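You operate a simulated robot arm through the tools that you are given. There is no shell and no other tool.

You are at the controls of a simulated robot arm. One attempt, no reset.

Task
True the wheel in the truing stand by its spoke keys.
Fine: find the wobble at the feeler, lock the wheel, ease that key to 0.2 mm or less, free the wheel and spin it till the gauge's lamp is green.

Only the result counts: the job must be done as asked and must still hold three seconds after the hand-in. Knocking over, shifting, dropping, spilling or breaking anything else fails it.

Robot
A 7-joint arm with a two-finger parallel gripper, fixed in place. Base frame: the origin is on the floor under the middle of its stand, x ahead of it, y to its left, z up. Lengths are in mm, angles in degrees, forces in N, time in s.
It reaches about 1479 mm from its shoulder. Its first joint turns from -166.0 to 166.0 degrees. Payload 4.4 kg.
The tool frame sits at the grasp point between the pads (the TCP): z along the fingers, y along the line on which they close. The tips reach 23 mm beyond it. Largest opening 94 mm; finger width 38, thickness 10; the body of the gripper, 54 by 96 mm, starts 39 mm behind the TCP.
Orientation is that of the tool frame in the base frame, as a unit quaternion [w, x, y, z]. With the fingers straight down and closing along the base's y, the tool's x points along the base's -x, its y along +y and its z along -z.

Tools
- The arm moves only by the tool nudge_tool. Its argument "increments" is a list that holds one entry, the list of rows, each a list of 7 numbers: the shift along the tool's x, y, z in units of 50 mm (1.0 is 50 mm), then the turn, a rotation vector about the tool's x, y, z in units of 4 degrees (1.0 is 4 degrees), then the gripper command, from -1 (fully open) to 1 (shut), values between in proportion. In form: [[[tx, ty, tz, rx, ry, rz, grip], ...]]. A call has 1 to 20 rows; each row shifts and turns the commanded pose from where the row before left it, along the tool's axes as they then stand. A call with a number of a shift or a turn outside -1 to 1 is refused whole. A row lasts 0.2 s, in which the tool goes at most 50 mm and 8.6 degrees; a call with a longer step from one row to the next is refused whole, and so is a gripper value outside its range. Where a pose cannot be reached the arm comes as near as it can. A force on the tool above 90 N (or 10 N above the force at the start of the call, whichever is more), or a blocked arm, ends the call early, and 0.2 s more pass. The fingers move at their own pace (about 72 mm/s each) and stop on an object; they squeeze with about 35 N. The grip force told is the motor's: it shows also when the fingers shut on nothing. Time passes only in rows, and 0.2 s behind the last, so rows that do not move let the fingers close. The reply holds the time, the measured pose of the TCP, the force on the tool along the base axes, the opening and the grip force, in the units named above and with some noise, with the torque about the TCP (base axes, N m) and any sound that the robot's microphone picked up, and new pictures: "views" is both (left out), scene, wrist or none.
- Cameras (640 x 400 px; columns grow to the right, rows downward): "scene" is fixed at [207.7, 501.5, 1449.1]; the picture's right is [-0.67, -0.75, 0.00], its down [-0.16, 0.15, -0.98] and it looks along [0.73, -0.65, -0.22] (base axes); focal length 217 px, centre (320, 200). "wrist" rides on the gripper at [86, 16, -75] in the tool frame; the picture's right is [-0.18, 0.98, 0.00], its down [-0.58, -0.11, -0.81] and it looks along [-0.79, -0.15, 0.59] (tool axes); focal length 243 px, centre (320, 200). There is no depth. A picture from a camera that has moved, and an enlarged one, comes with that camera's place and axes in the base frame and with its lens. The place of the scene camera against the robot may be out by one fixed shift of up to 18 mm in any direction.
- close_up(camera, box): a new picture of the part [left, top, right, bottom] of that camera's present view, enlarged. The clock stands still meanwhile.
- job_done(): hands the job in; it is judged then, once.

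Nothing tells you positions but the pictures and the camera data. Unless the task says otherwise, let go and move clear before handing in.

The tools are called after "Emit:" by a JSON object that holds its "method" and its "body". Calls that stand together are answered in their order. nudge_tool: Moves the arm, as the interface text tells. Its arguments: {"type":"object","properties":{"increments":{"type":"array"},"views":{"type":"string","enum":["both","scene","wrist","none"]}},"required":["increments"]} The other tools are called the same way: close_up (camera, box) takes an enlarged picture of a part of a camera's view; job_done () hands the job in.

At the start:

```text
time_s: 0.0
ee_pos: [572.7, 182.1, 1542.7]
orientation: [0.0, 0.0, 1.0, 0.0]
ft_force: [-0.5, 0.6, -1.1]
moment: [0.0, 0.02, 0.03]
finger_gap: 94.1
finger_force: 0.1
```

scene: 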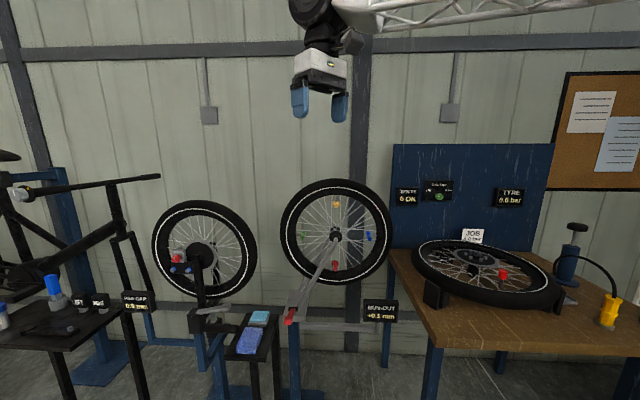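
wrist: 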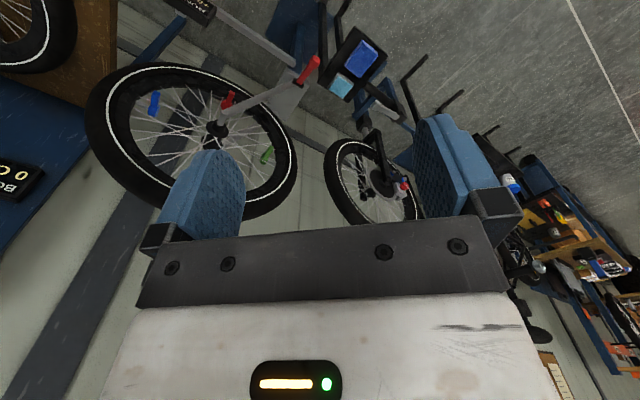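

I see a wheel in a truing stand in the middle of the scene, with coloured spoke keys (yellow, blue, red, green), a red lever and a run-out gauge reading about +0.1 mm. I'll look closer before moving.

Emit:
{"method": "close_up", "body": {"camera": "scene", "box": [260, 160, 420, 340]}}

Emit:
{"method": "close_up", "body": {"camera": "scene", "box": [270, 270, 410, 350]}}

Emit:
{"method": "close_up", "body": {"camera": "wrist", "box": [60, 0, 420, 230]}}

```text
2.22 times, centred on (340, 250) of scene
camera zoom: at [207.7, 501.5, 1449.1], right [-0.67, -0.75, 0.0], down [-0.16, 0.15, -0.98], along [0.73, -0.65, -0.22], focal length 482 px, centre (276, 89)
```

zoom: 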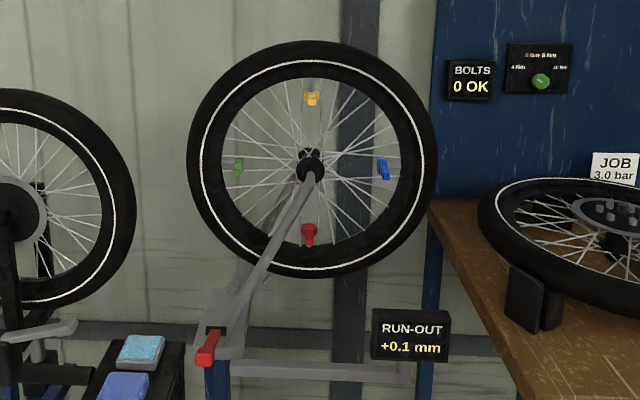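

```text
4.57 times, centred on (340, 310) of scene
camera zoom: at [207.7, 501.5, 1449.1], right [-0.67, -0.75, 0.0], down [-0.16, 0.15, -0.98], along [0.73, -0.65, -0.22], focal length 992 px, centre (229, -303)
```

zoom: 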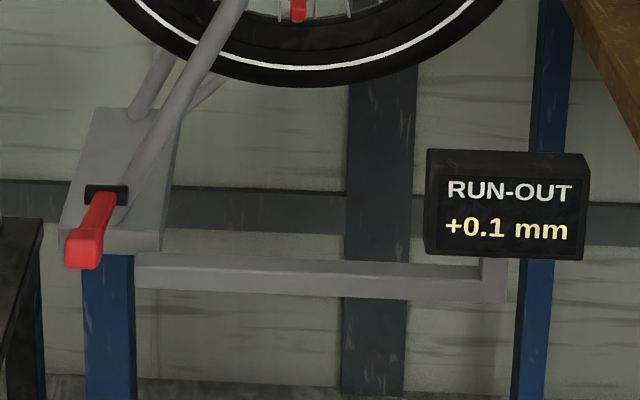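

```text
1.74 times, centred on (240, 115) of wrist
camera zoom: at [485.3, 198.3, 1616.9], right [0.18, 0.98, 0.0], down [0.58, -0.11, 0.81], along [0.79, -0.15, -0.59], focal length 422 px, centre (459, 348)
```

zoom: 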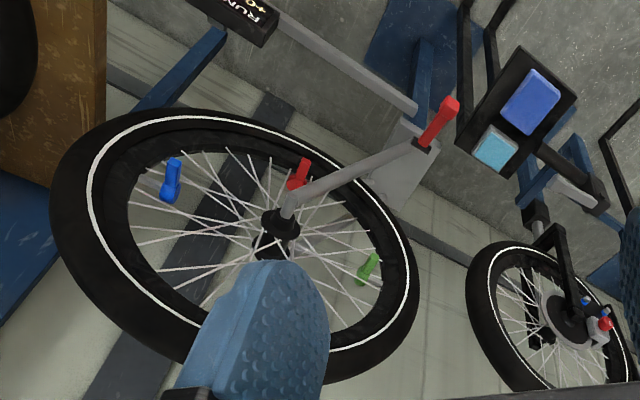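

Emit:
{"method": "close_up", "body": {"camera": "scene", "box": [310, 190, 390, 240]}}

Emit:
{"method": "close_up", "body": {"camera": "scene", "box": [290, 240, 370, 290]}}

Emit:
{"method": "close_up", "body": {"camera": "wrist", "box": [80, 60, 240, 160]}}

Emit:
{"method": "close_up", "body": {"camera": "wrist", "box": [180, 0, 340, 100]}}

Emit:
{"method": "close_up", "body": {"camera": "wrist", "box": [180, 100, 340, 200]}}

Emit:
{"method": "close_up", "body": {"camera": "scene", "box": [270, 180, 350, 230]}}

```text
8.00 times, centred on (350, 215) of scene
camera zoom: at [207.7, 501.5, 1449.1], right [-0.67, -0.75, 0.0], down [-0.16, 0.15, -0.98], along [0.73, -0.65, -0.22], focal length 1736 px, centre (80, 80)
```

zoom: 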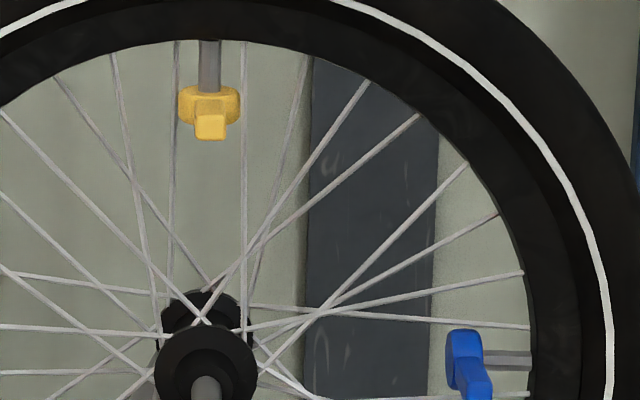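

```text
8.00 times, centred on (330, 265) of scene
camera zoom: at [207.7, 501.5, 1449.1], right [-0.67, -0.75, 0.0], down [-0.16, 0.15, -0.98], along [0.73, -0.65, -0.22], focal length 1736 px, centre (240, -320)
```

zoom: 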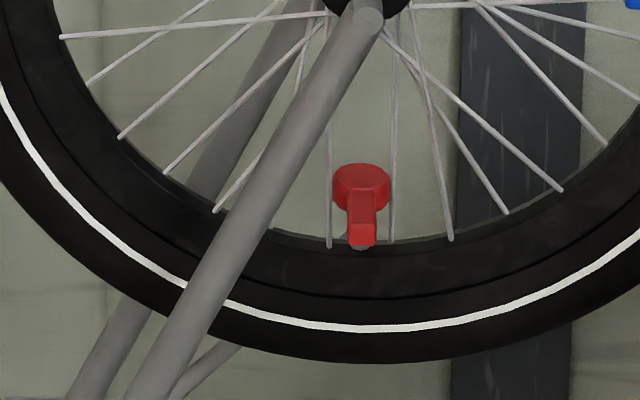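

```text
4.00 times, centred on (160, 110) of wrist
camera zoom: at [485.3, 198.3, 1616.9], right [0.18, 0.98, 0.0], down [0.58, -0.11, 0.81], along [0.79, -0.15, -0.59], focal length 970 px, centre (960, 560)
```

zoom: 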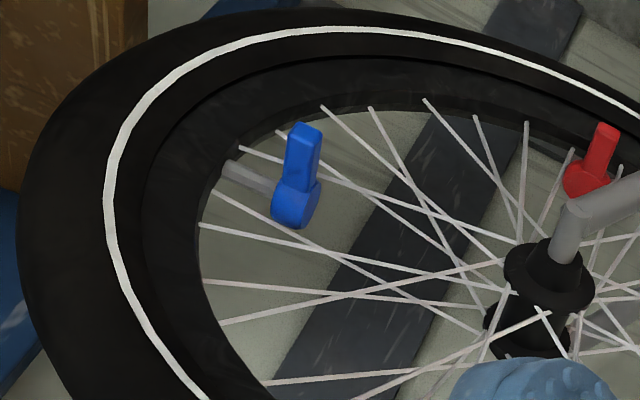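

```text
4.00 times, centred on (260, 50) of wrist
camera zoom: at [485.3, 198.3, 1616.9], right [0.18, 0.98, 0.0], down [0.58, -0.11, 0.81], along [0.79, -0.15, -0.59], focal length 970 px, centre (560, 800)
```

zoom: 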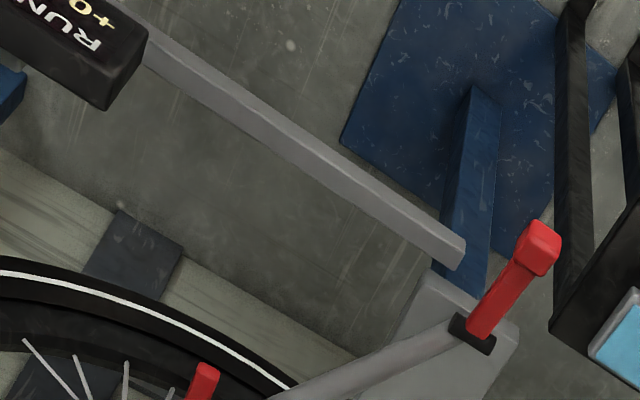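

```text
4.00 times, centred on (260, 150) of wrist
camera zoom: at [485.3, 198.3, 1616.9], right [0.18, 0.98, 0.0], down [0.58, -0.11, 0.81], along [0.79, -0.15, -0.59], focal length 970 px, centre (560, 400)
```

zoom: 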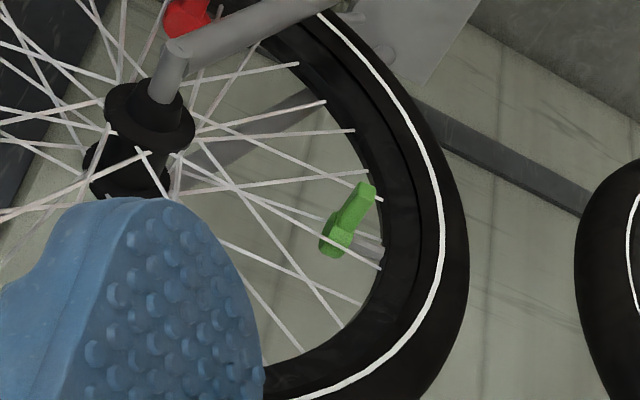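

```text
8.00 times, centred on (310, 205) of scene
camera zoom: at [207.7, 501.5, 1449.1], right [-0.67, -0.75, 0.0], down [-0.16, 0.15, -0.98], along [0.73, -0.65, -0.22], focal length 1736 px, centre (400, 160)
```

zoom: 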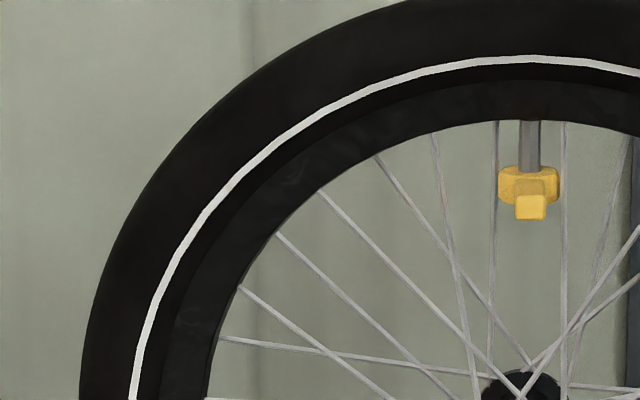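

The wheel plane seems vertical and turned about 45° to the base, with its centre near (846, -157, 1079) and its front facing the scene camera. I'll rotate the wrist so its camera faces the wheel and look for the feeler.

Emit:
{"method": "nudge_tool", "body": {"increments": [[[0, 0, 0, 0, 0, 1, -1], [0, 0, 0, 0, 0, 1, -1], [0, 0, 0, 0, 0, 1, -1], [0, 0, 0, 0, 0, 1, -1], [0, 0, 0, 0, 0, 1, -1], [0, 0, 0, 0, 0, 1, -1], [0, 0, 0, 0, 0, 1, -1], [0, 0, 0, 0, 0, 1, -1], [0, 0, 0, 0, 0, 1, -1], [0, 0, 0, 0, 0, 1, -1], [0, 0, 0, 0, 0, 1, -1], [0, 0, 0, 0, 0, 0, -1]]], "views": "both"}}

```text
time_s: 2.6
ee_pos: [572.7, 180.9, 1542.3]
orientation: [0.0, 0.374, 0.927, 0.0]
ft_force: [-0.3, -0.1, 0.0]
moment: [-0.03, -0.02, -0.04]
finger_gap: 94.0
finger_force: 0.1
camera wrist: at [520.6, 253.8, 1616.4], right [0.82, 0.58, 0.0], down [0.34, -0.48, 0.81], along [0.47, -0.66, -0.59], focal length 243 px, centre (320, 200)
```

scene: 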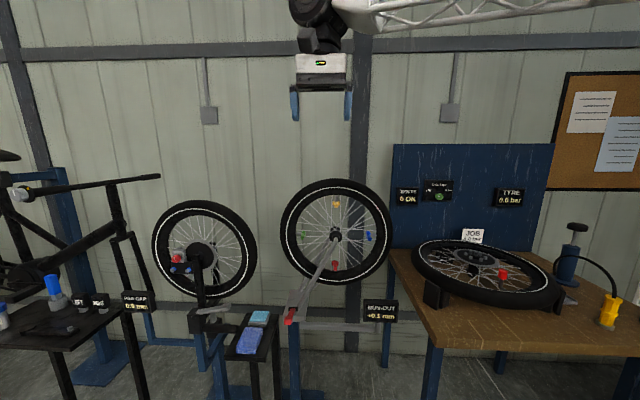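
wrist: 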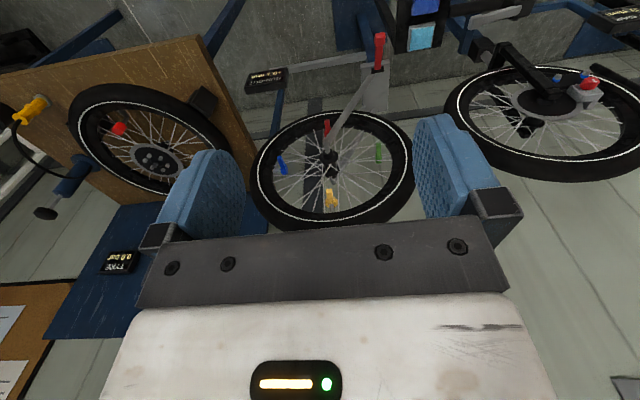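

Emit:
{"method": "close_up", "body": {"camera": "wrist", "box": [230, 20, 430, 145]}}

Emit:
{"method": "close_up", "body": {"camera": "wrist", "box": [230, 110, 430, 235]}}

```text
3.20 times, centred on (330, 82) of wrist
camera zoom: at [520.6, 253.8, 1616.4], right [0.82, 0.58, 0.0], down [0.34, -0.48, 0.81], along [0.47, -0.66, -0.59], focal length 776 px, centre (288, 576)
```

zoom: 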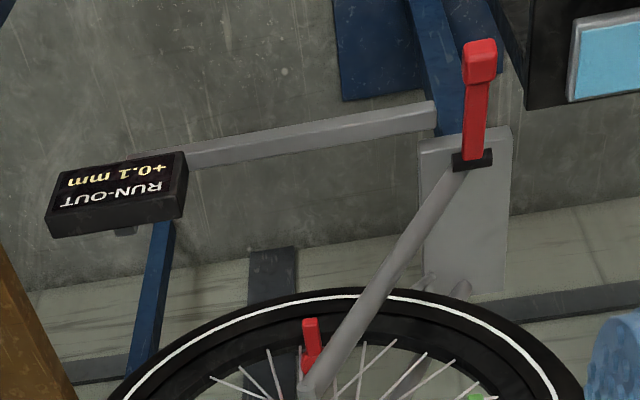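

```text
3.20 times, centred on (330, 172) of wrist
camera zoom: at [520.6, 253.8, 1616.4], right [0.82, 0.58, 0.0], down [0.34, -0.48, 0.81], along [0.47, -0.66, -0.59], focal length 776 px, centre (288, 288)
```

zoom: 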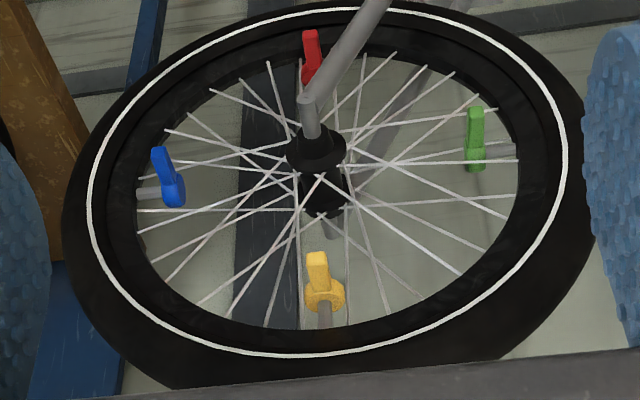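

Emit:
{"method": "close_up", "body": {"camera": "scene", "box": [290, 265, 338, 295]}}

Emit:
{"method": "close_up", "body": {"camera": "wrist", "box": [345, 80, 425, 130]}}

```text
13.33 times, centred on (314, 280) of scene
camera zoom: at [207.7, 501.5, 1449.1], right [-0.67, -0.75, 0.0], down [-0.16, 0.15, -0.98], along [0.73, -0.65, -0.22], focal length 2893 px, centre (400, -867)
```

zoom: 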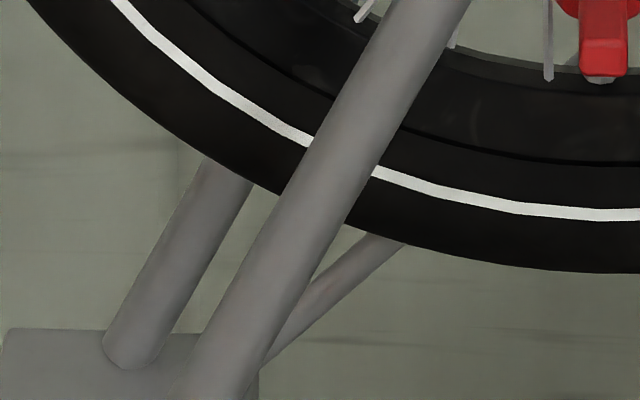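

```text
8.00 times, centred on (385, 105) of wrist
camera zoom: at [520.6, 253.8, 1616.4], right [0.82, 0.58, 0.0], down [0.34, -0.48, 0.81], along [0.47, -0.66, -0.59], focal length 1941 px, centre (-200, 960)
```

zoom: 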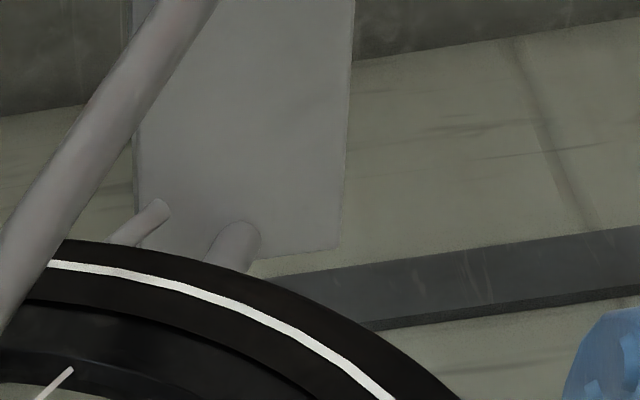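

A thin rod rises from the stand's base plate to the back of the wheel's bottom, so I take the feeler to be at 6 o'clock, where the red key reads +0.1. I'll move nearer in front of the wheel for better geometry.

Emit:
{"method": "nudge_tool", "body": {"increments": [[[-0.9, 0, 0.7, 0, 0, 0, -1], [-0.9, 0, 0.7, 0, 0, 0, -1], [-0.9, 0, 0.7, 0, 0, 0, -1], [-0.9, 0, 0.7, 0, 0, 0, -1], [0, 0, 0, 0, 0, 0, -1], [0, 0, 0, 0, 0, 0, -1]]], "views": "both"}}

```text
refused: row 1 steps farther than a row can; nothing moved
```

Emit:
{"method": "nudge_tool", "body": {"increments": [[[-0.72, 0, 0.56, 0, 0, 0, -1], [-0.72, 0, 0.56, 0, 0, 0, -1], [-0.72, 0, 0.56, 0, 0, 0, -1], [-0.72, 0, 0.56, 0, 0, 0, -1], [-0.72, 0, 0.56, 0, 0, 0, -1], [0, 0, 0, 0, 0, 0, -1], [0, 0, 0, 0, 0, 0, -1]]], "views": "both"}}

```text
time_s: 4.2
ee_pos: [700.1, 59.4, 1408.2]
orientation: [0.0, 0.375, 0.927, 0.0]
ft_force: [-0.1, 0.0, -0.5]
moment: [0.01, -0.02, 0.02]
finger_gap: 94.0
finger_force: 0.0
camera wrist: at [648.3, 132.4, 1481.9], right [0.81, 0.58, 0.0], down [0.34, -0.48, 0.81], along [0.47, -0.66, -0.59], focal length 243 px, centre (320, 200)
```

scene: 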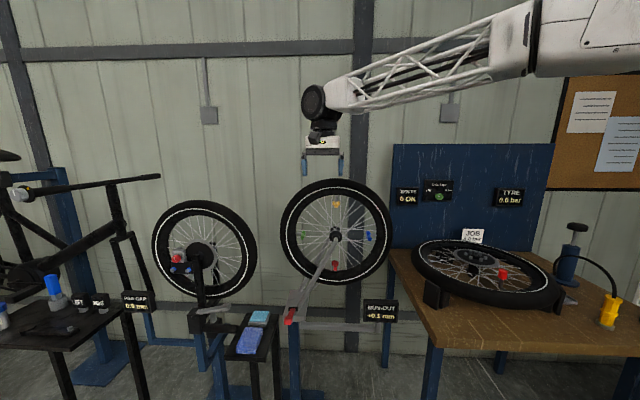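
wrist: 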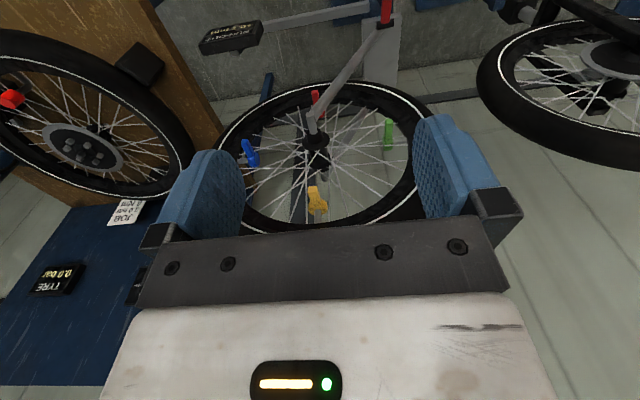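

Emit:
{"method": "close_up", "body": {"camera": "wrist", "box": [200, 75, 440, 235]}}

Emit:
{"method": "close_up", "body": {"camera": "wrist", "box": [320, 0, 440, 75]}}

Emit:
{"method": "close_up", "body": {"camera": "wrist", "box": [260, 75, 360, 138]}}

```text
2.50 times, centred on (320, 155) of wrist
camera zoom: at [648.3, 132.4, 1481.9], right [0.81, 0.58, 0.0], down [0.34, -0.48, 0.81], along [0.47, -0.66, -0.59], focal length 606 px, centre (320, 312)
```

zoom: 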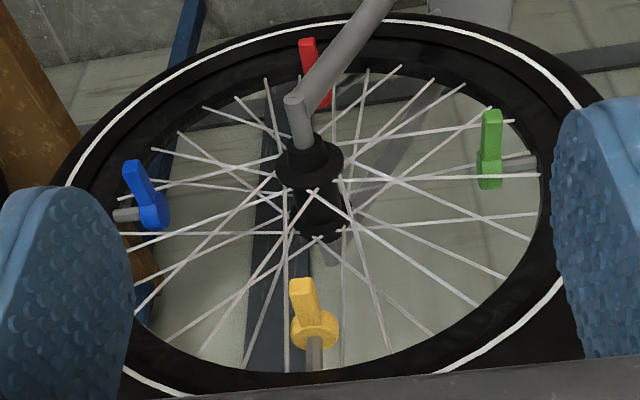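

```text
5.33 times, centred on (380, 38) of wrist
camera zoom: at [648.3, 132.4, 1481.9], right [0.81, 0.58, 0.0], down [0.34, -0.48, 0.81], along [0.47, -0.66, -0.59], focal length 1294 px, centre (0, 1067)
```

zoom: 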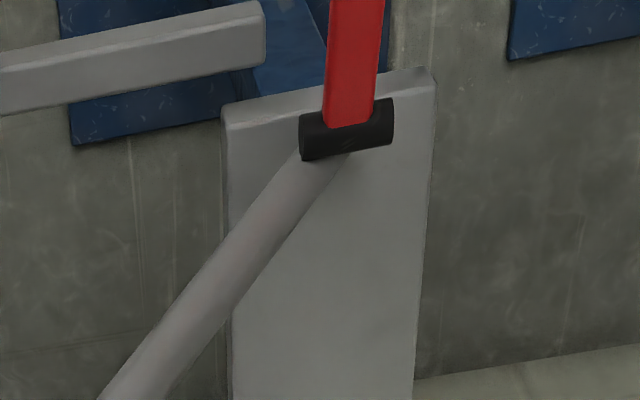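

```text
6.35 times, centred on (310, 106) of wrist
camera zoom: at [648.3, 132.4, 1481.9], right [0.81, 0.58, 0.0], down [0.34, -0.48, 0.81], along [0.47, -0.66, -0.59], focal length 1540 px, centre (384, 794)
```

zoom: 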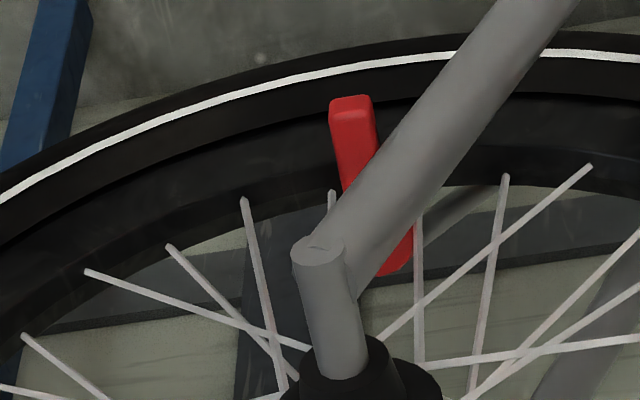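

Emit:
{"method": "nudge_tool", "body": {"increments": [[[0, -0.9, 0, 0, 0, 0, -1], [0, -0.9, 0, 0, 0, 0, -1], [0, -0.9, 0, 0, 0, 0, -1], [0, -0.9, 0, 0, 0, 0, -1], [0, 0, 0, 0, 0, 0, -1], [0, 0, 0, 0, 0, 0, -1]]], "views": "wrist"}}

Emit:
{"method": "close_up", "body": {"camera": "wrist", "box": [300, 75, 540, 235]}}

```text
time_s: 5.6
ee_pos: [577.2, -68.5, 1406.9]
orientation: [0.0, 0.374, 0.927, 0.0]
ft_force: [-0.6, 0.0, -0.2]
moment: [0.01, 0.01, 0.03]
finger_gap: 93.9
finger_force: 0.1
camera wrist: at [525.9, 4.5, 1481.3], right [0.81, 0.58, 0.0], down [0.34, -0.48, 0.81], along [0.47, -0.66, -0.59], focal length 243 px, centre (320, 200)
```

wrist: 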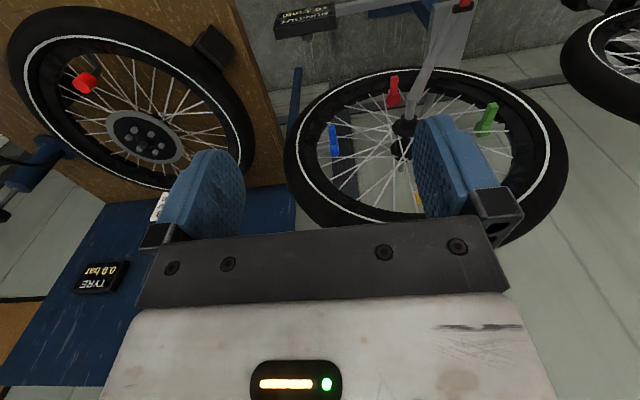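

```text
2.50 times, centred on (420, 155) of wrist
camera zoom: at [525.9, 4.5, 1481.3], right [0.81, 0.58, 0.0], down [0.34, -0.48, 0.81], along [0.47, -0.66, -0.59], focal length 606 px, centre (70, 312)
```

zoom: 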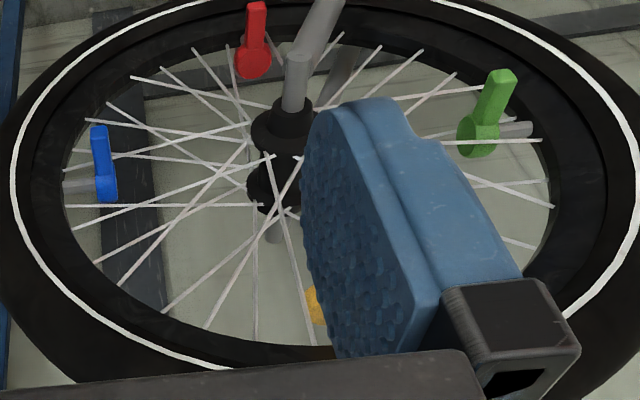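

The triangulated wheel centre is about (847, -155, 1099) with keys at radius ~141, and the tyre's outer radius is roughly 250. I'll move above the top of the wheel and turn so the fingers can straddle the tyre.

Emit:
{"method": "nudge_tool", "body": {"increments": [[[-0.2, 0, -0.6, 0, 0, 0, -1], [-0.8, 0.418, -0.177, 0, 0, 0, -1], [-0.8, 0.418, -0.177, 0, 0, 0, -1], [-0.8, 0.418, -0.177, 0, 0, 0, -1], [-0.8, 0.418, 0, 0, 0, 0, -1], [-0.8, 0.418, 0, 0, 0, 0, -1], [-0.88, 0.42, 0, 0, 0, 0, -1], [0, 0, 0, 0, 0, 0, -1]]], "views": "none"}}

Emit:
{"method": "nudge_tool", "body": {"increments": [[[0, 0, 0, 0, 0, -1, -1], [0, 0, 0, 0, 0, -1, -1], [0, 0, 0, 0, 0, -1, -1], [0, 0, 0, 0, 0, -1, -1], [0, 0, 0, 0, 0, -1, -1], [0, 0, 0, 0, 0, -1, -1], [0, 0, 0, 0, 0, -1, -1], [0, 0, 0, 0, 0, -1, -1], [0, 0, 0, 0, 0, -1, -1], [0, 0, 0, 0, 0, -1, -1], [0, 0, 0, 0, 0, -1, -1], [0, 0, 0, 0, 0, -1, -1], [0, 0, 0, 0, 0, -1, -1], [0, 0, 0, 0, 0, -1, -1], [0, 0, 0, 0, 0, -1, -1], [0, 0, 0, 0, 0, -1, -1], [0, 0, 0, 0, 0, -1, -1], [0, 0, 0, 0, 0, -1, -1], [0, 0, 0, 0, 0, -1, -1], [0, 0, 0, 0, 0, -1, -1]]], "views": "none"}}

Emit:
{"method": "nudge_tool", "body": {"increments": [[[0, 0, 0, 0, 0, -1, -1], [0, 0, 0, 0, 0, -1, -1], [0, 0, 0, 0, 0, -0.4, -1], [0, 0, 0, 0, 0, 0, -1]]], "views": "both"}}

```text
time_s: 7.4
ee_pos: [846.6, -159.9, 1462.9]
orientation: [-0.001, 0.375, 0.927, 0.0]
ft_force: [-0.1, 1.3, -0.7]
moment: [0.0, 0.01, -0.01]
finger_gap: 93.9
finger_force: 0.1
```

```text
time_s: 11.6
ee_pos: [847.0, -160.0, 1459.2]
orientation: [0.0, -0.31, 0.951, 0.0]
ft_force: [-0.7, -0.1, 0.0]
moment: [-0.04, -0.01, -0.01]
finger_gap: 93.9
finger_force: 0.1
```

```text
time_s: 12.6
ee_pos: [847.2, -159.5, 1459.1]
orientation: [0.0, -0.388, 0.922, 0.0]
ft_force: [0.8, 0.4, -0.7]
moment: [0.01, -0.03, 0.0]
finger_gap: 94.1
finger_force: 0.1
camera wrist: at [774.1, -208.7, 1532.8], right [-0.57, 0.82, 0.0], down [0.48, 0.34, 0.81], along [0.66, 0.46, -0.59], focal length 243 px, centre (320, 200)
```

scene: 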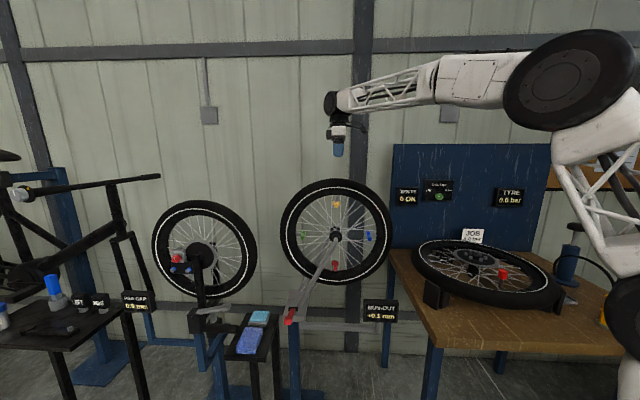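
wrist: 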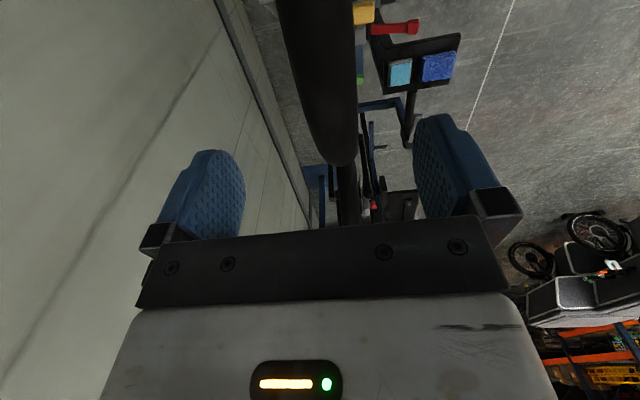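

The tyre is about 49 mm wide, its outer radius about 251, and it lies nearly centred under the open fingers. I'll align by a few mm and lower the fingers to straddle the top of the tyre.

Emit:
{"method": "nudge_tool", "body": {"increments": [[[-0.06, 0.09, 0, 0, 0, 0, -1], [0, 0, 0.6, 0, 0, 0, -1], [0, 0, 0.6, 0, 0, 0, -1], [0, 0, 0.6, 0, 0, 0, -1], [0, 0, 0, 0, 0, 0, -1], [0, 0, 0, 0, 0, 0, -1]]], "views": "both"}}

```text
time_s: 14.0
ee_pos: [845.3, -153.5, 1370.5]
orientation: [0.001, -0.388, 0.922, 0.0]
ft_force: [0.8, 0.3, 0.3]
moment: [-0.01, -0.03, 0.01]
finger_gap: 93.9
finger_force: 0.1
camera wrist: at [772.6, -202.7, 1443.8], right [-0.57, 0.82, 0.0], down [0.48, 0.34, 0.81], along [0.66, 0.46, -0.59], focal length 243 px, centre (320, 200)
```

scene: 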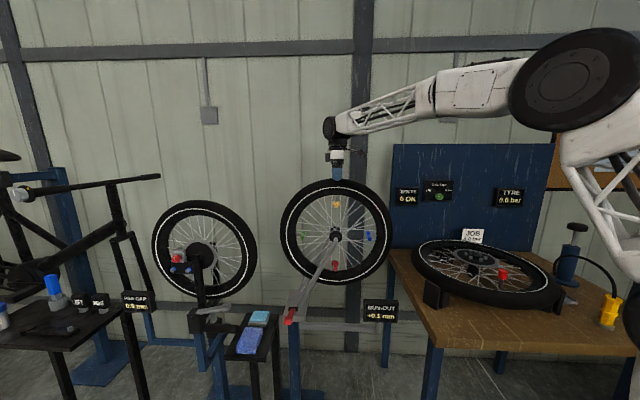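
wrist: 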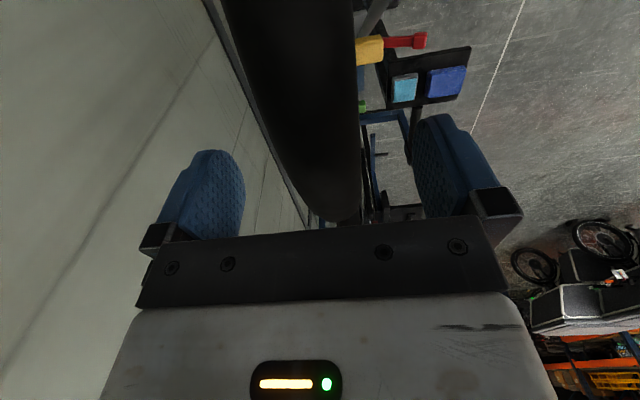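

Emit:
{"method": "nudge_tool", "body": {"increments": [[[0, 0.02, 0.38, 0, 0, 0, -1], [0, 0.02, 0.38, 0, 0, 0, -1], [0, 0, 0, 0, 0, 0, -1], [0, 0, 0, 0, 0, 0, 1], [0, 0, 0, 0, 0, 0, 1], [0, 0, 0, 0, 0, 0, 1], [0, 0, 0, 0, 0, 0, 1]]], "views": "both"}}

```text
time_s: 15.6
ee_pos: [842.3, -154.4, 1334.1]
orientation: [0.0, -0.388, 0.922, -0.001]
ft_force: [46.0, -52.8, 10.9]
moment: [-1.7, -0.37, -1.44]
finger_gap: 64.2
finger_force: 35.0
camera wrist: at [769.8, -203.6, 1407.8], right [-0.57, 0.82, 0.0], down [0.48, 0.34, 0.81], along [0.66, 0.46, -0.59], focal length 243 px, centre (320, 200)
```

scene: 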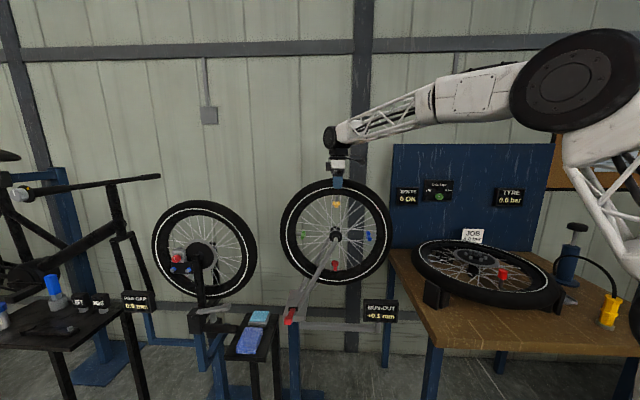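
wrist: 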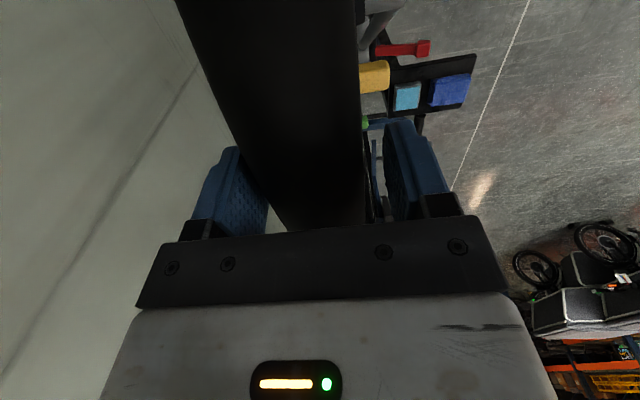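

The back finger is pressing while the front one still has a gap, so I'm about 7 mm too far forward. I'll open the fingers and shift back.

Emit:
{"method": "nudge_tool", "body": {"increments": [[[0, 0, 0, 0, 0, 0, -1], [0, 0, 0, 0, 0, 0, -1], [0, -0.14, 0, 0, 0, 0, -1], [0, 0, 0, 0, 0, 0, -1], [0, 0, 0, 0, 0, 0, -1]]], "views": "both"}}

```text
time_s: 16.8
ee_pos: [846.2, -155.7, 1333.7]
orientation: [-0.001, -0.388, 0.921, 0.0]
ft_force: [-0.4, 0.0, -0.1]
moment: [0.01, -0.02, -0.01]
finger_gap: 93.8
finger_force: 0.1
camera wrist: at [774.4, -206.3, 1407.1], right [-0.57, 0.82, 0.0], down [0.48, 0.34, 0.81], along [0.66, 0.46, -0.59], focal length 243 px, centre (320, 200)
```

scene: 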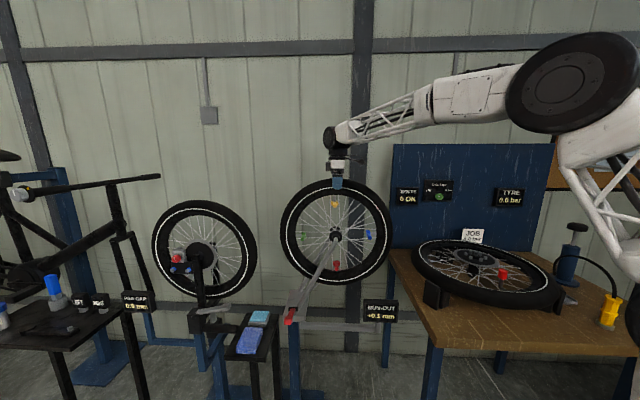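
wrist: 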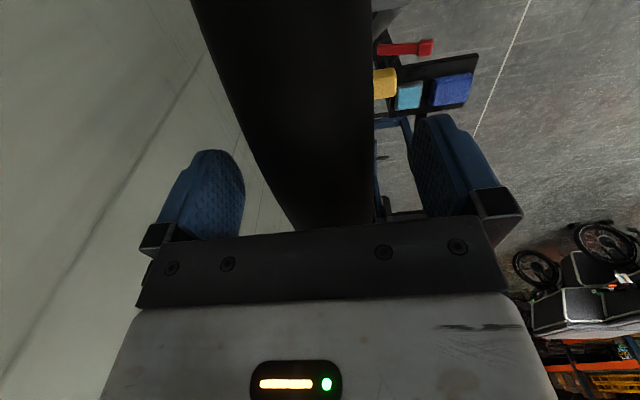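

Emit:
{"method": "nudge_tool", "body": {"increments": [[[0, 0, 0, 0, 0, 0, -0.2], [0, 0, 0, 0, 0, 0, 0.1], [0, 0, 0, 0, 0, 0, 0.1]]], "views": "wrist"}}

```text
time_s: 17.6
ee_pos: [847.1, -156.3, 1332.4]
orientation: [0.0, -0.387, 0.922, 0.0]
ft_force: [0.8, -0.4, -0.6]
moment: [0.01, -0.28, -1.12]
finger_gap: 54.5
finger_force: 44.8
camera wrist: at [774.4, -206.3, 1407.2], right [-0.57, 0.82, 0.0], down [0.48, 0.34, 0.81], along [0.66, 0.46, -0.59], focal length 243 px, centre (320, 200)
```

wrist: 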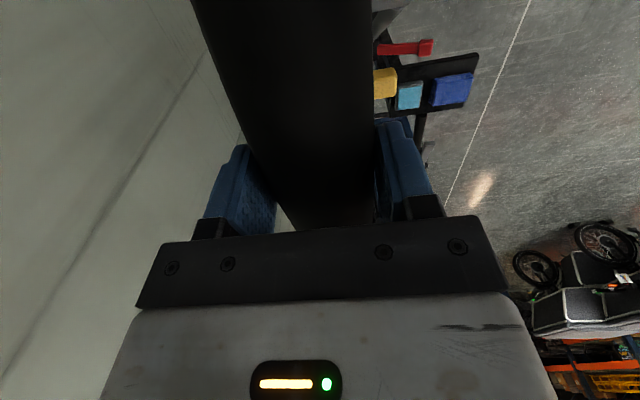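

The tyre is now gripped evenly at a 54.5 mm gap. I'll swing along the rim by 20° and check the wheel turns freely and how the reading changes.

Emit:
{"method": "nudge_tool", "body": {"increments": [[[0.08, 0, 0.001, 0, -0.25, 0, 1], [0.16, 0, 0.003, 0, -0.5, 0, 1], [0.3237, 0, 0.0113, 0, -1, 0, 1], [0.3237, 0, 0.0113, 0, -1, 0, 1], [0.3237, 0, 0.0113, 0, -1, 0, 1], [0.3237, 0, 0.0113, 0, -1, 0, 1], [0, 0, 0, 0, 0, 0, 1], [0, 0, 0, 0, 0, 0, 1]]], "views": "both"}}

```text
time_s: 19.4
ee_pos: [795.9, -209.0, 1321.4]
orientation: [0.153, -0.383, 0.909, 0.064]
ft_force: [-68.7, 43.1, 27.3]
moment: [0.62, 3.1, -0.74]
finger_gap: 54.2
finger_force: 45.8
camera wrist: at [708.8, -272.6, 1362.3], right [-0.58, 0.81, 0.06], down [0.28, 0.13, 0.95], along [0.77, 0.57, -0.3], focal length 243 px, centre (320, 200)
```

scene: 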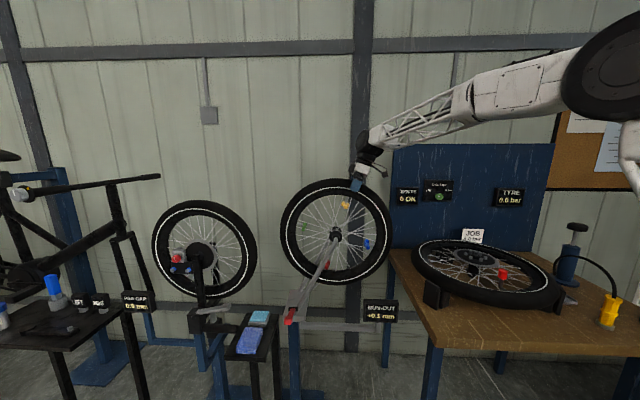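
wrist: 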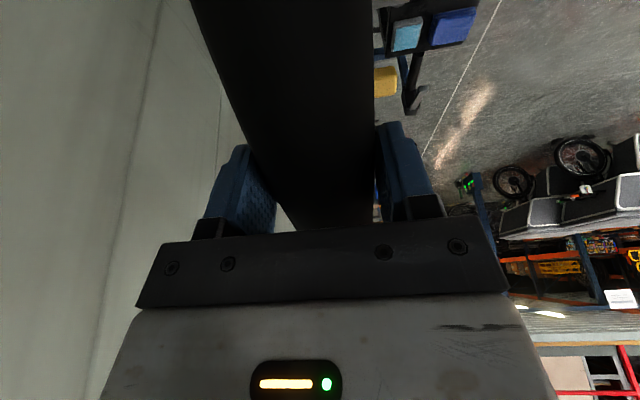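

The wheel turned about 18°, but there is a side force of roughly 79 N, so my swing plane is slightly skewed against the wheel. I'll nudge sideways in small amounts to relieve it and learn the stiffness.

Emit:
{"method": "nudge_tool", "body": {"increments": [[[0, 0.02, 0, 0, 0, 0, 1], [0, 0.0, 0, 0, 0, 0, 1]]], "views": "none"}}

```text
time_s: 20.0
ee_pos: [794.8, -208.8, 1320.9]
orientation: [0.153, -0.383, 0.909, 0.064]
ft_force: [-52.8, 27.7, 43.9]
moment: [0.85, 1.68, -1.06]
finger_gap: 54.2
finger_force: 45.3
```

Emit:
{"method": "nudge_tool", "body": {"increments": [[[0, 0.05, -0.04, 0, 0, 0, 1], [0, 0.0, 0, 0, 0, 0, 1]]], "views": "none"}}

```text
time_s: 20.6
ee_pos: [794.2, -209.1, 1319.4]
orientation: [0.152, -0.383, 0.909, 0.064]
ft_force: [10.4, -12.1, 28.4]
moment: [0.54, -2.24, -2.22]
finger_gap: 54.1
finger_force: 44.3
```

Emit:
{"method": "nudge_tool", "body": {"increments": [[[0, 0, -0.04, 0.06, 0, 0.18, 1], [0, 0.0, 0, 0.06, 0, 0.18, 1], [0, 0.0, 0, 0, 0, 0, 1]]], "views": "none"}}

```text
time_s: 21.4
ee_pos: [794.6, -209.2, 1319.2]
orientation: [0.152, -0.37, 0.914, 0.064]
ft_force: [13.5, -15.1, -7.2]
moment: [-1.66, -0.75, 2.75]
finger_gap: 54.6
finger_force: 45.1
```

The balanced twist implies the wheel plane sits at 45°. I'll fix the alignment and continue the swing.

Emit:
{"method": "nudge_tool", "body": {"increments": [[[0, -0.018, 0, -0.063, 0, -0.19, 1], [0.16, 0, 0.003, 0, -0.5, 0, 1], [0.3209, 0, 0.0112, 0, -1, 0, 1], [0.3209, 0, 0.0112, 0, -1, 0, 1], [0.3209, 0, 0.0112, 0, -1, 0, 1], [0, 0, 0, 0, 0, 0, 1]]], "views": "none"}}

```text
time_s: 22.8
ee_pos: [758.9, -243.7, 1297.5]
orientation: [0.262, -0.366, 0.886, 0.109]
ft_force: [42.6, -3.2, -47.6]
moment: [-0.97, -0.37, 0.79]
finger_gap: 54.1
finger_force: 44.7
```

Emit:
{"method": "nudge_tool", "body": {"increments": [[[0, -0.028, 0.06, 0, 0, 0, 1], [0.16, 0, 0.006, 0, -0.5, 0, 1], [0.3209, 0, 0.02, 0, -1, 0, 1], [0.3209, 0, 0.02, 0, -1, 0, 1], [0.3209, 0, 0.02, 0, -1, 0, 1], [0, 0, 0, 0, 0, 0, 1]]], "views": "both"}}

```text
time_s: 24.3
ee_pos: [730.0, -274.1, 1260.9]
orientation: [0.37, -0.351, 0.847, 0.152]
ft_force: [-29.5, 17.4, 5.6]
moment: [1.12, 1.6, 1.09]
finger_gap: 53.4
finger_force: 44.8
stopped in row 6: the force on the tool passed its limit at 92 N (the readings are from after the stop); the commanded pose is now the measured one
camera wrist: at [637.3, -342.5, 1248.9], right [-0.61, 0.78, 0.13], down [-0.06, -0.22, 0.97], along [0.79, 0.58, 0.18], focal length 243 px, centre (320, 200)
```

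scene: 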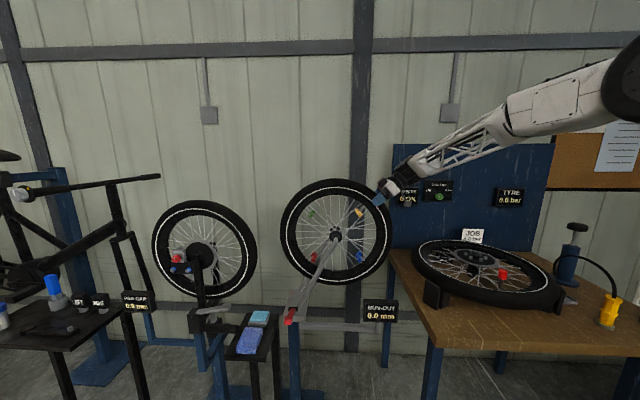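
wrist: 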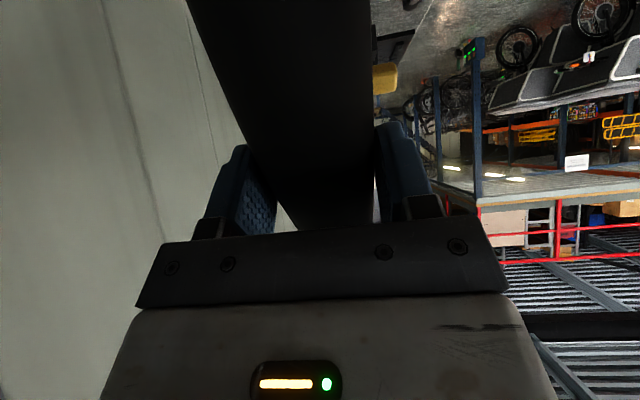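

The wheel has turned about 45° and the reading is 0.0 mm here. I'll open the fingers, swing back along the arc to the top and re-grip.

Emit:
{"method": "nudge_tool", "body": {"increments": [[[0, 0, 0, 0, 0, 0, -1], [0, 0, 0, 0, 0, 0, -1], [-0.3153, 0, 0.011, 0, 1, 0, -1], [-0.3153, 0, 0.011, 0, 1, 0, -1], [-0.3153, 0, 0.011, 0, 1, 0, -1], [-0.3153, 0, 0.011, 0, 1, 0, -1], [-0.3153, 0, 0.011, 0, 1, 0, -1], [-0.3153, 0, 0.011, 0, 1, 0, -1], [-0.3153, 0, 0.011, 0, 1, 0, -1], [-0.3153, 0, 0.011, 0, 1, 0, -1], [-0.3153, 0, 0.011, 0, 1, 0, -1], [-0.3153, 0, 0.011, 0, 1, 0, -1], [-0.3153, 0, 0.011, 0, 1, 0, -1], [0, 0, 0, 0, 0, 0, -1]]], "views": "both"}}

```text
time_s: 27.3
ee_pos: [838.2, -165.8, 1334.7]
orientation: [0.025, -0.383, 0.923, 0.01]
ft_force: [0.1, -0.2, 0.7]
moment: [-0.01, -0.04, 0.0]
finger_gap: 94.1
finger_force: 0.0
camera wrist: at [761.8, -217.8, 1403.7], right [-0.57, 0.82, 0.01], down [0.46, 0.3, 0.84], along [0.69, 0.48, -0.55], focal length 243 px, centre (320, 200)
```

scene: 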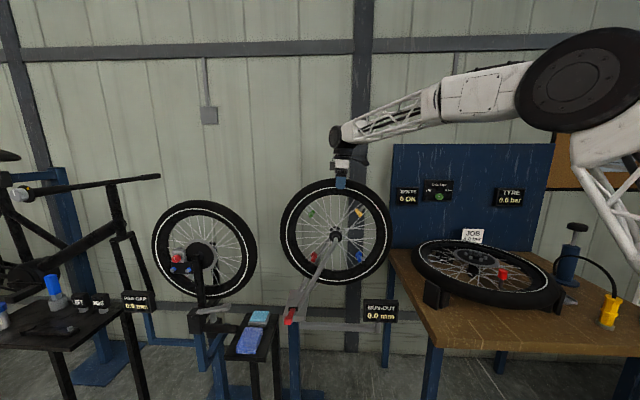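
wrist: 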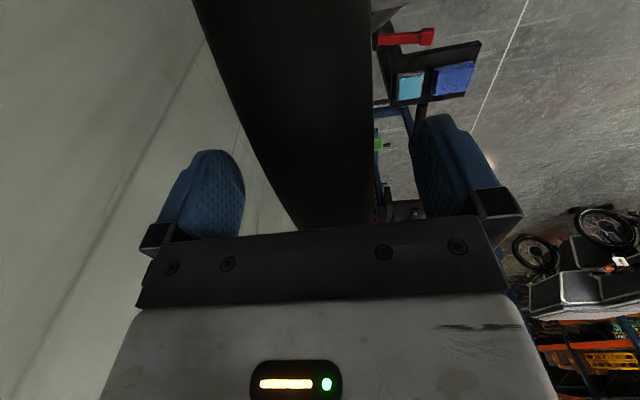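

Emit:
{"method": "nudge_tool", "body": {"increments": [[[0, 0, 0, 0, 0, 0, -0.2], [0, 0, 0, 0, 0, 0, 0.1], [0, 0, 0, 0, 0, 0, 0.1]]], "views": "none"}}

Emit:
{"method": "nudge_tool", "body": {"increments": [[[0.159, 0, 0.003, 0, -0.5, 0, 0.1], [0.318, 0, 0.0111, 0, -1, 0, 0.1], [0.318, 0, 0.0111, 0, -1, 0, 0.1], [0.318, 0, 0.0111, 0, -1, 0, 0.1], [0, 0, 0, 0, 0, 0, 0.1]]], "views": "none"}}

```text
time_s: 28.1
ee_pos: [839.0, -166.8, 1334.6]
orientation: [0.025, -0.383, 0.923, 0.01]
ft_force: [-9.2, 8.3, -2.1]
moment: [-0.03, 0.32, -0.41]
finger_gap: 53.8
finger_force: 44.7
```

```text
time_s: 29.3
ee_pos: [798.7, -204.8, 1323.1]
orientation: [0.138, -0.378, 0.914, 0.056]
ft_force: [-2.1, -3.4, -9.3]
moment: [-0.86, 1.12, -0.37]
finger_gap: 54.0
finger_force: 45.0
```

Forces stay small with the new alignment. I'll continue the swing toward 45°.

Emit:
{"method": "nudge_tool", "body": {"increments": [[[0.318, 0, 0.0111, 0, -1, 0, 0.1], [0.318, 0, 0.0111, 0, -1, 0, 0.1], [0.318, 0, 0.0111, 0, -1, 0, 0.1], [0.318, 0, 0.0111, 0, -1, 0, 0.1], [0, 0, 0, 0, 0, 0, 0.1]]], "views": "scene"}}

Emit:
{"method": "nudge_tool", "body": {"increments": [[[0.318, 0, 0.0111, 0, -1, 0, 0.1], [0.318, 0, 0.0111, 0, -1, 0, 0.1], [0.318, 0, 0.0111, 0, -1, 0, 0.1], [0, 0, 0, 0, 0, 0, 0.1]]], "views": "scene"}}

```text
time_s: 30.5
ee_pos: [756.7, -245.3, 1297.5]
orientation: [0.263, -0.368, 0.885, 0.11]
ft_force: [-31.5, 27.5, -8.1]
moment: [0.23, 2.22, 0.14]
finger_gap: 54.0
finger_force: 44.4
```

scene: 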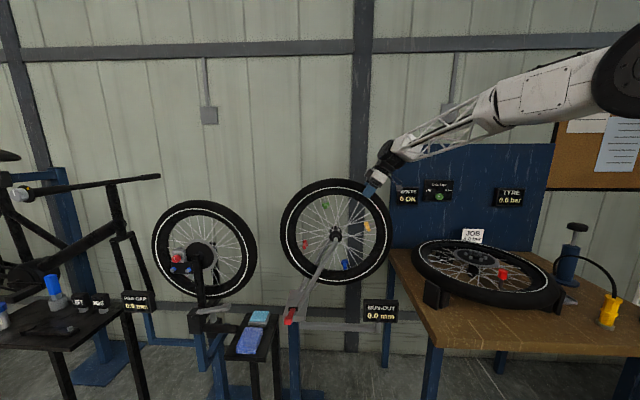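

```text
time_s: 31.5
ee_pos: [731.4, -272.3, 1268.0]
orientation: [0.356, -0.354, 0.852, 0.147]
ft_force: [-46.8, 25.0, 1.6]
moment: [-0.06, 2.91, 0.6]
finger_gap: 53.8
finger_force: 44.9
```

scene: 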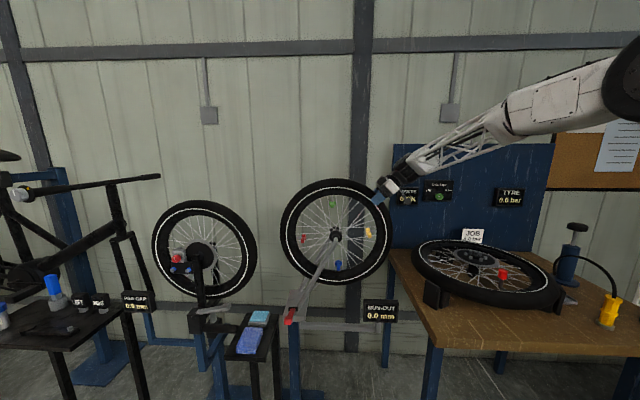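

Emit:
{"method": "close_up", "body": {"camera": "scene", "box": [270, 170, 410, 330]}}

```text
2.50 times, centred on (340, 250) of scene
camera zoom: at [207.7, 501.5, 1449.1], right [-0.67, -0.75, 0.0], down [-0.16, 0.15, -0.98], along [0.73, -0.65, -0.22], focal length 542 px, centre (270, 75)
```

zoom: 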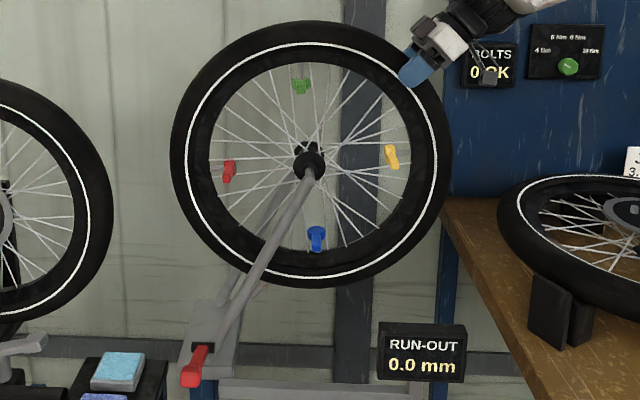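

Blue at the bottom reads 0.0 mm, so the wobble should be at yellow or green. I'll open, swing back further past the top, and re-grip for a longer turn.

Emit:
{"method": "nudge_tool", "body": {"increments": [[[0, 0, 0, 0, 0, 0, -1], [0, 0, 0, 0, 0, 0, -1], [-0.318, 0, 0.0111, 0, 1, 0, -1], [-0.318, 0, 0.0111, 0, 1, 0, -1], [-0.318, 0, 0.0111, 0, 1, 0, -1], [-0.318, 0, 0.0111, 0, 1, 0, -1], [-0.318, 0, 0.0111, 0, 1, 0, -1], [-0.318, 0, 0.0111, 0, 1, 0, -1], [-0.318, 0, 0.0111, 0, 1, 0, -1], [-0.318, 0, 0.0111, 0, 1, 0, -1], [-0.318, 0, 0.0111, 0, 1, 0, -1], [-0.318, 0, 0.0111, 0, 1, 0, -1], [-0.318, 0, 0.0111, 0, 1, 0, -1], [-0.318, 0, 0.0111, 0, 1, 0, -1], [-0.318, 0, 0.0111, 0, 1, 0, -1], [-0.318, 0, 0.0111, 0, 1, 0, -1], [-0.318, 0, 0.0111, 0, 1, 0, -1], [-0.318, 0, 0.0111, 0, 1, 0, -1], [0, 0, 0, 0, 0, 0, -1]]], "views": "both"}}

```text
time_s: 35.5
ee_pos: [900.7, -105.2, 1319.9]
orientation: [-0.151, -0.377, 0.912, -0.064]
ft_force: [-0.6, 0.0, 0.3]
moment: [0.01, 0.0, -0.01]
finger_gap: 94.1
finger_force: 0.1
camera wrist: at [846.9, -134.6, 1417.8], right [-0.57, 0.82, -0.06], down [0.65, 0.5, 0.57], along [0.5, 0.29, -0.82], focal length 243 px, centre (320, 200)
```

scene: 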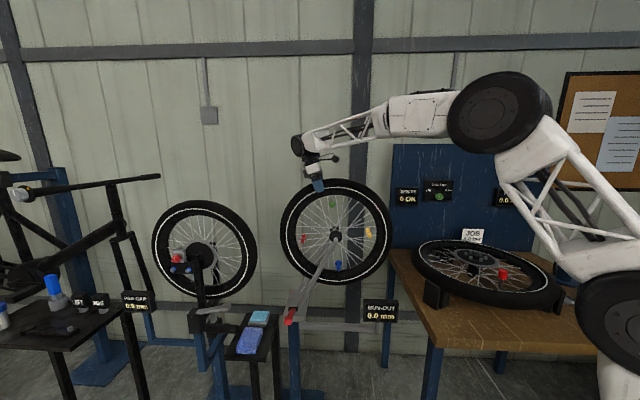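
wrist: 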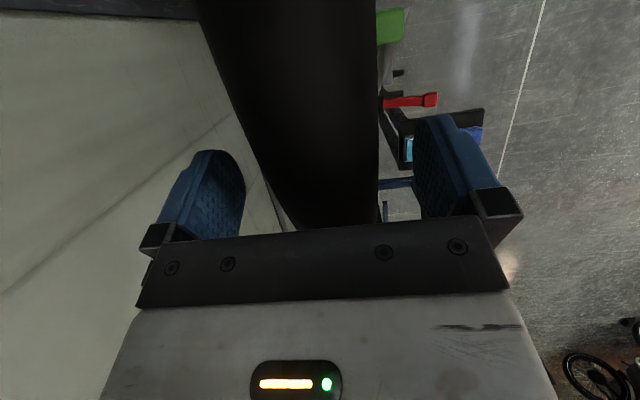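

Emit:
{"method": "nudge_tool", "body": {"increments": [[[0, 0.01, 0, 0, 0, 0, -0.2], [0, 0, 0, 0, 0, 0, 0.1], [0, 0, 0, 0, 0, 0, 0.1], [0.159, 0.002, 0.003, 0, -0.5, 0, 0.1], [0.318, 0.003, 0.0111, 0, -1, 0, 0.1], [0.318, 0.003, 0.0111, 0, -1, 0, 0.1], [0.318, 0.003, 0.0111, 0, -1, 0, 0.1], [0.318, 0.003, 0.0111, 0, -1, 0, 0.1], [0.318, 0.003, 0.0111, 0, -1, 0, 0.1], [0, 0, 0, 0, 0, 0, 0.1]]], "views": "scene"}}

```text
time_s: 37.7
ee_pos: [837.7, -167.5, 1332.0]
orientation: [0.027, -0.382, 0.924, 0.01]
ft_force: [-17.8, 19.9, -8.5]
moment: [0.29, -0.13, 0.01]
finger_gap: 54.5
finger_force: 13.1
```

scene: 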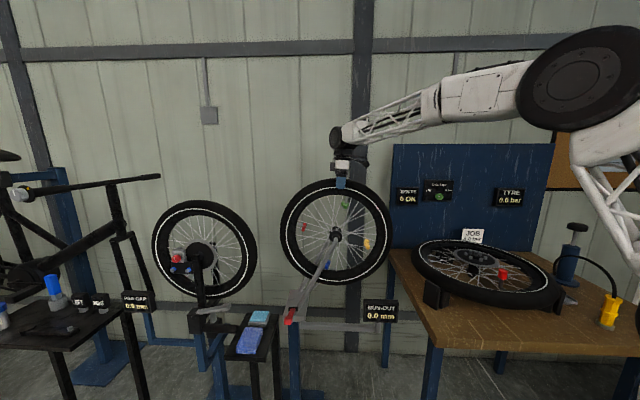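

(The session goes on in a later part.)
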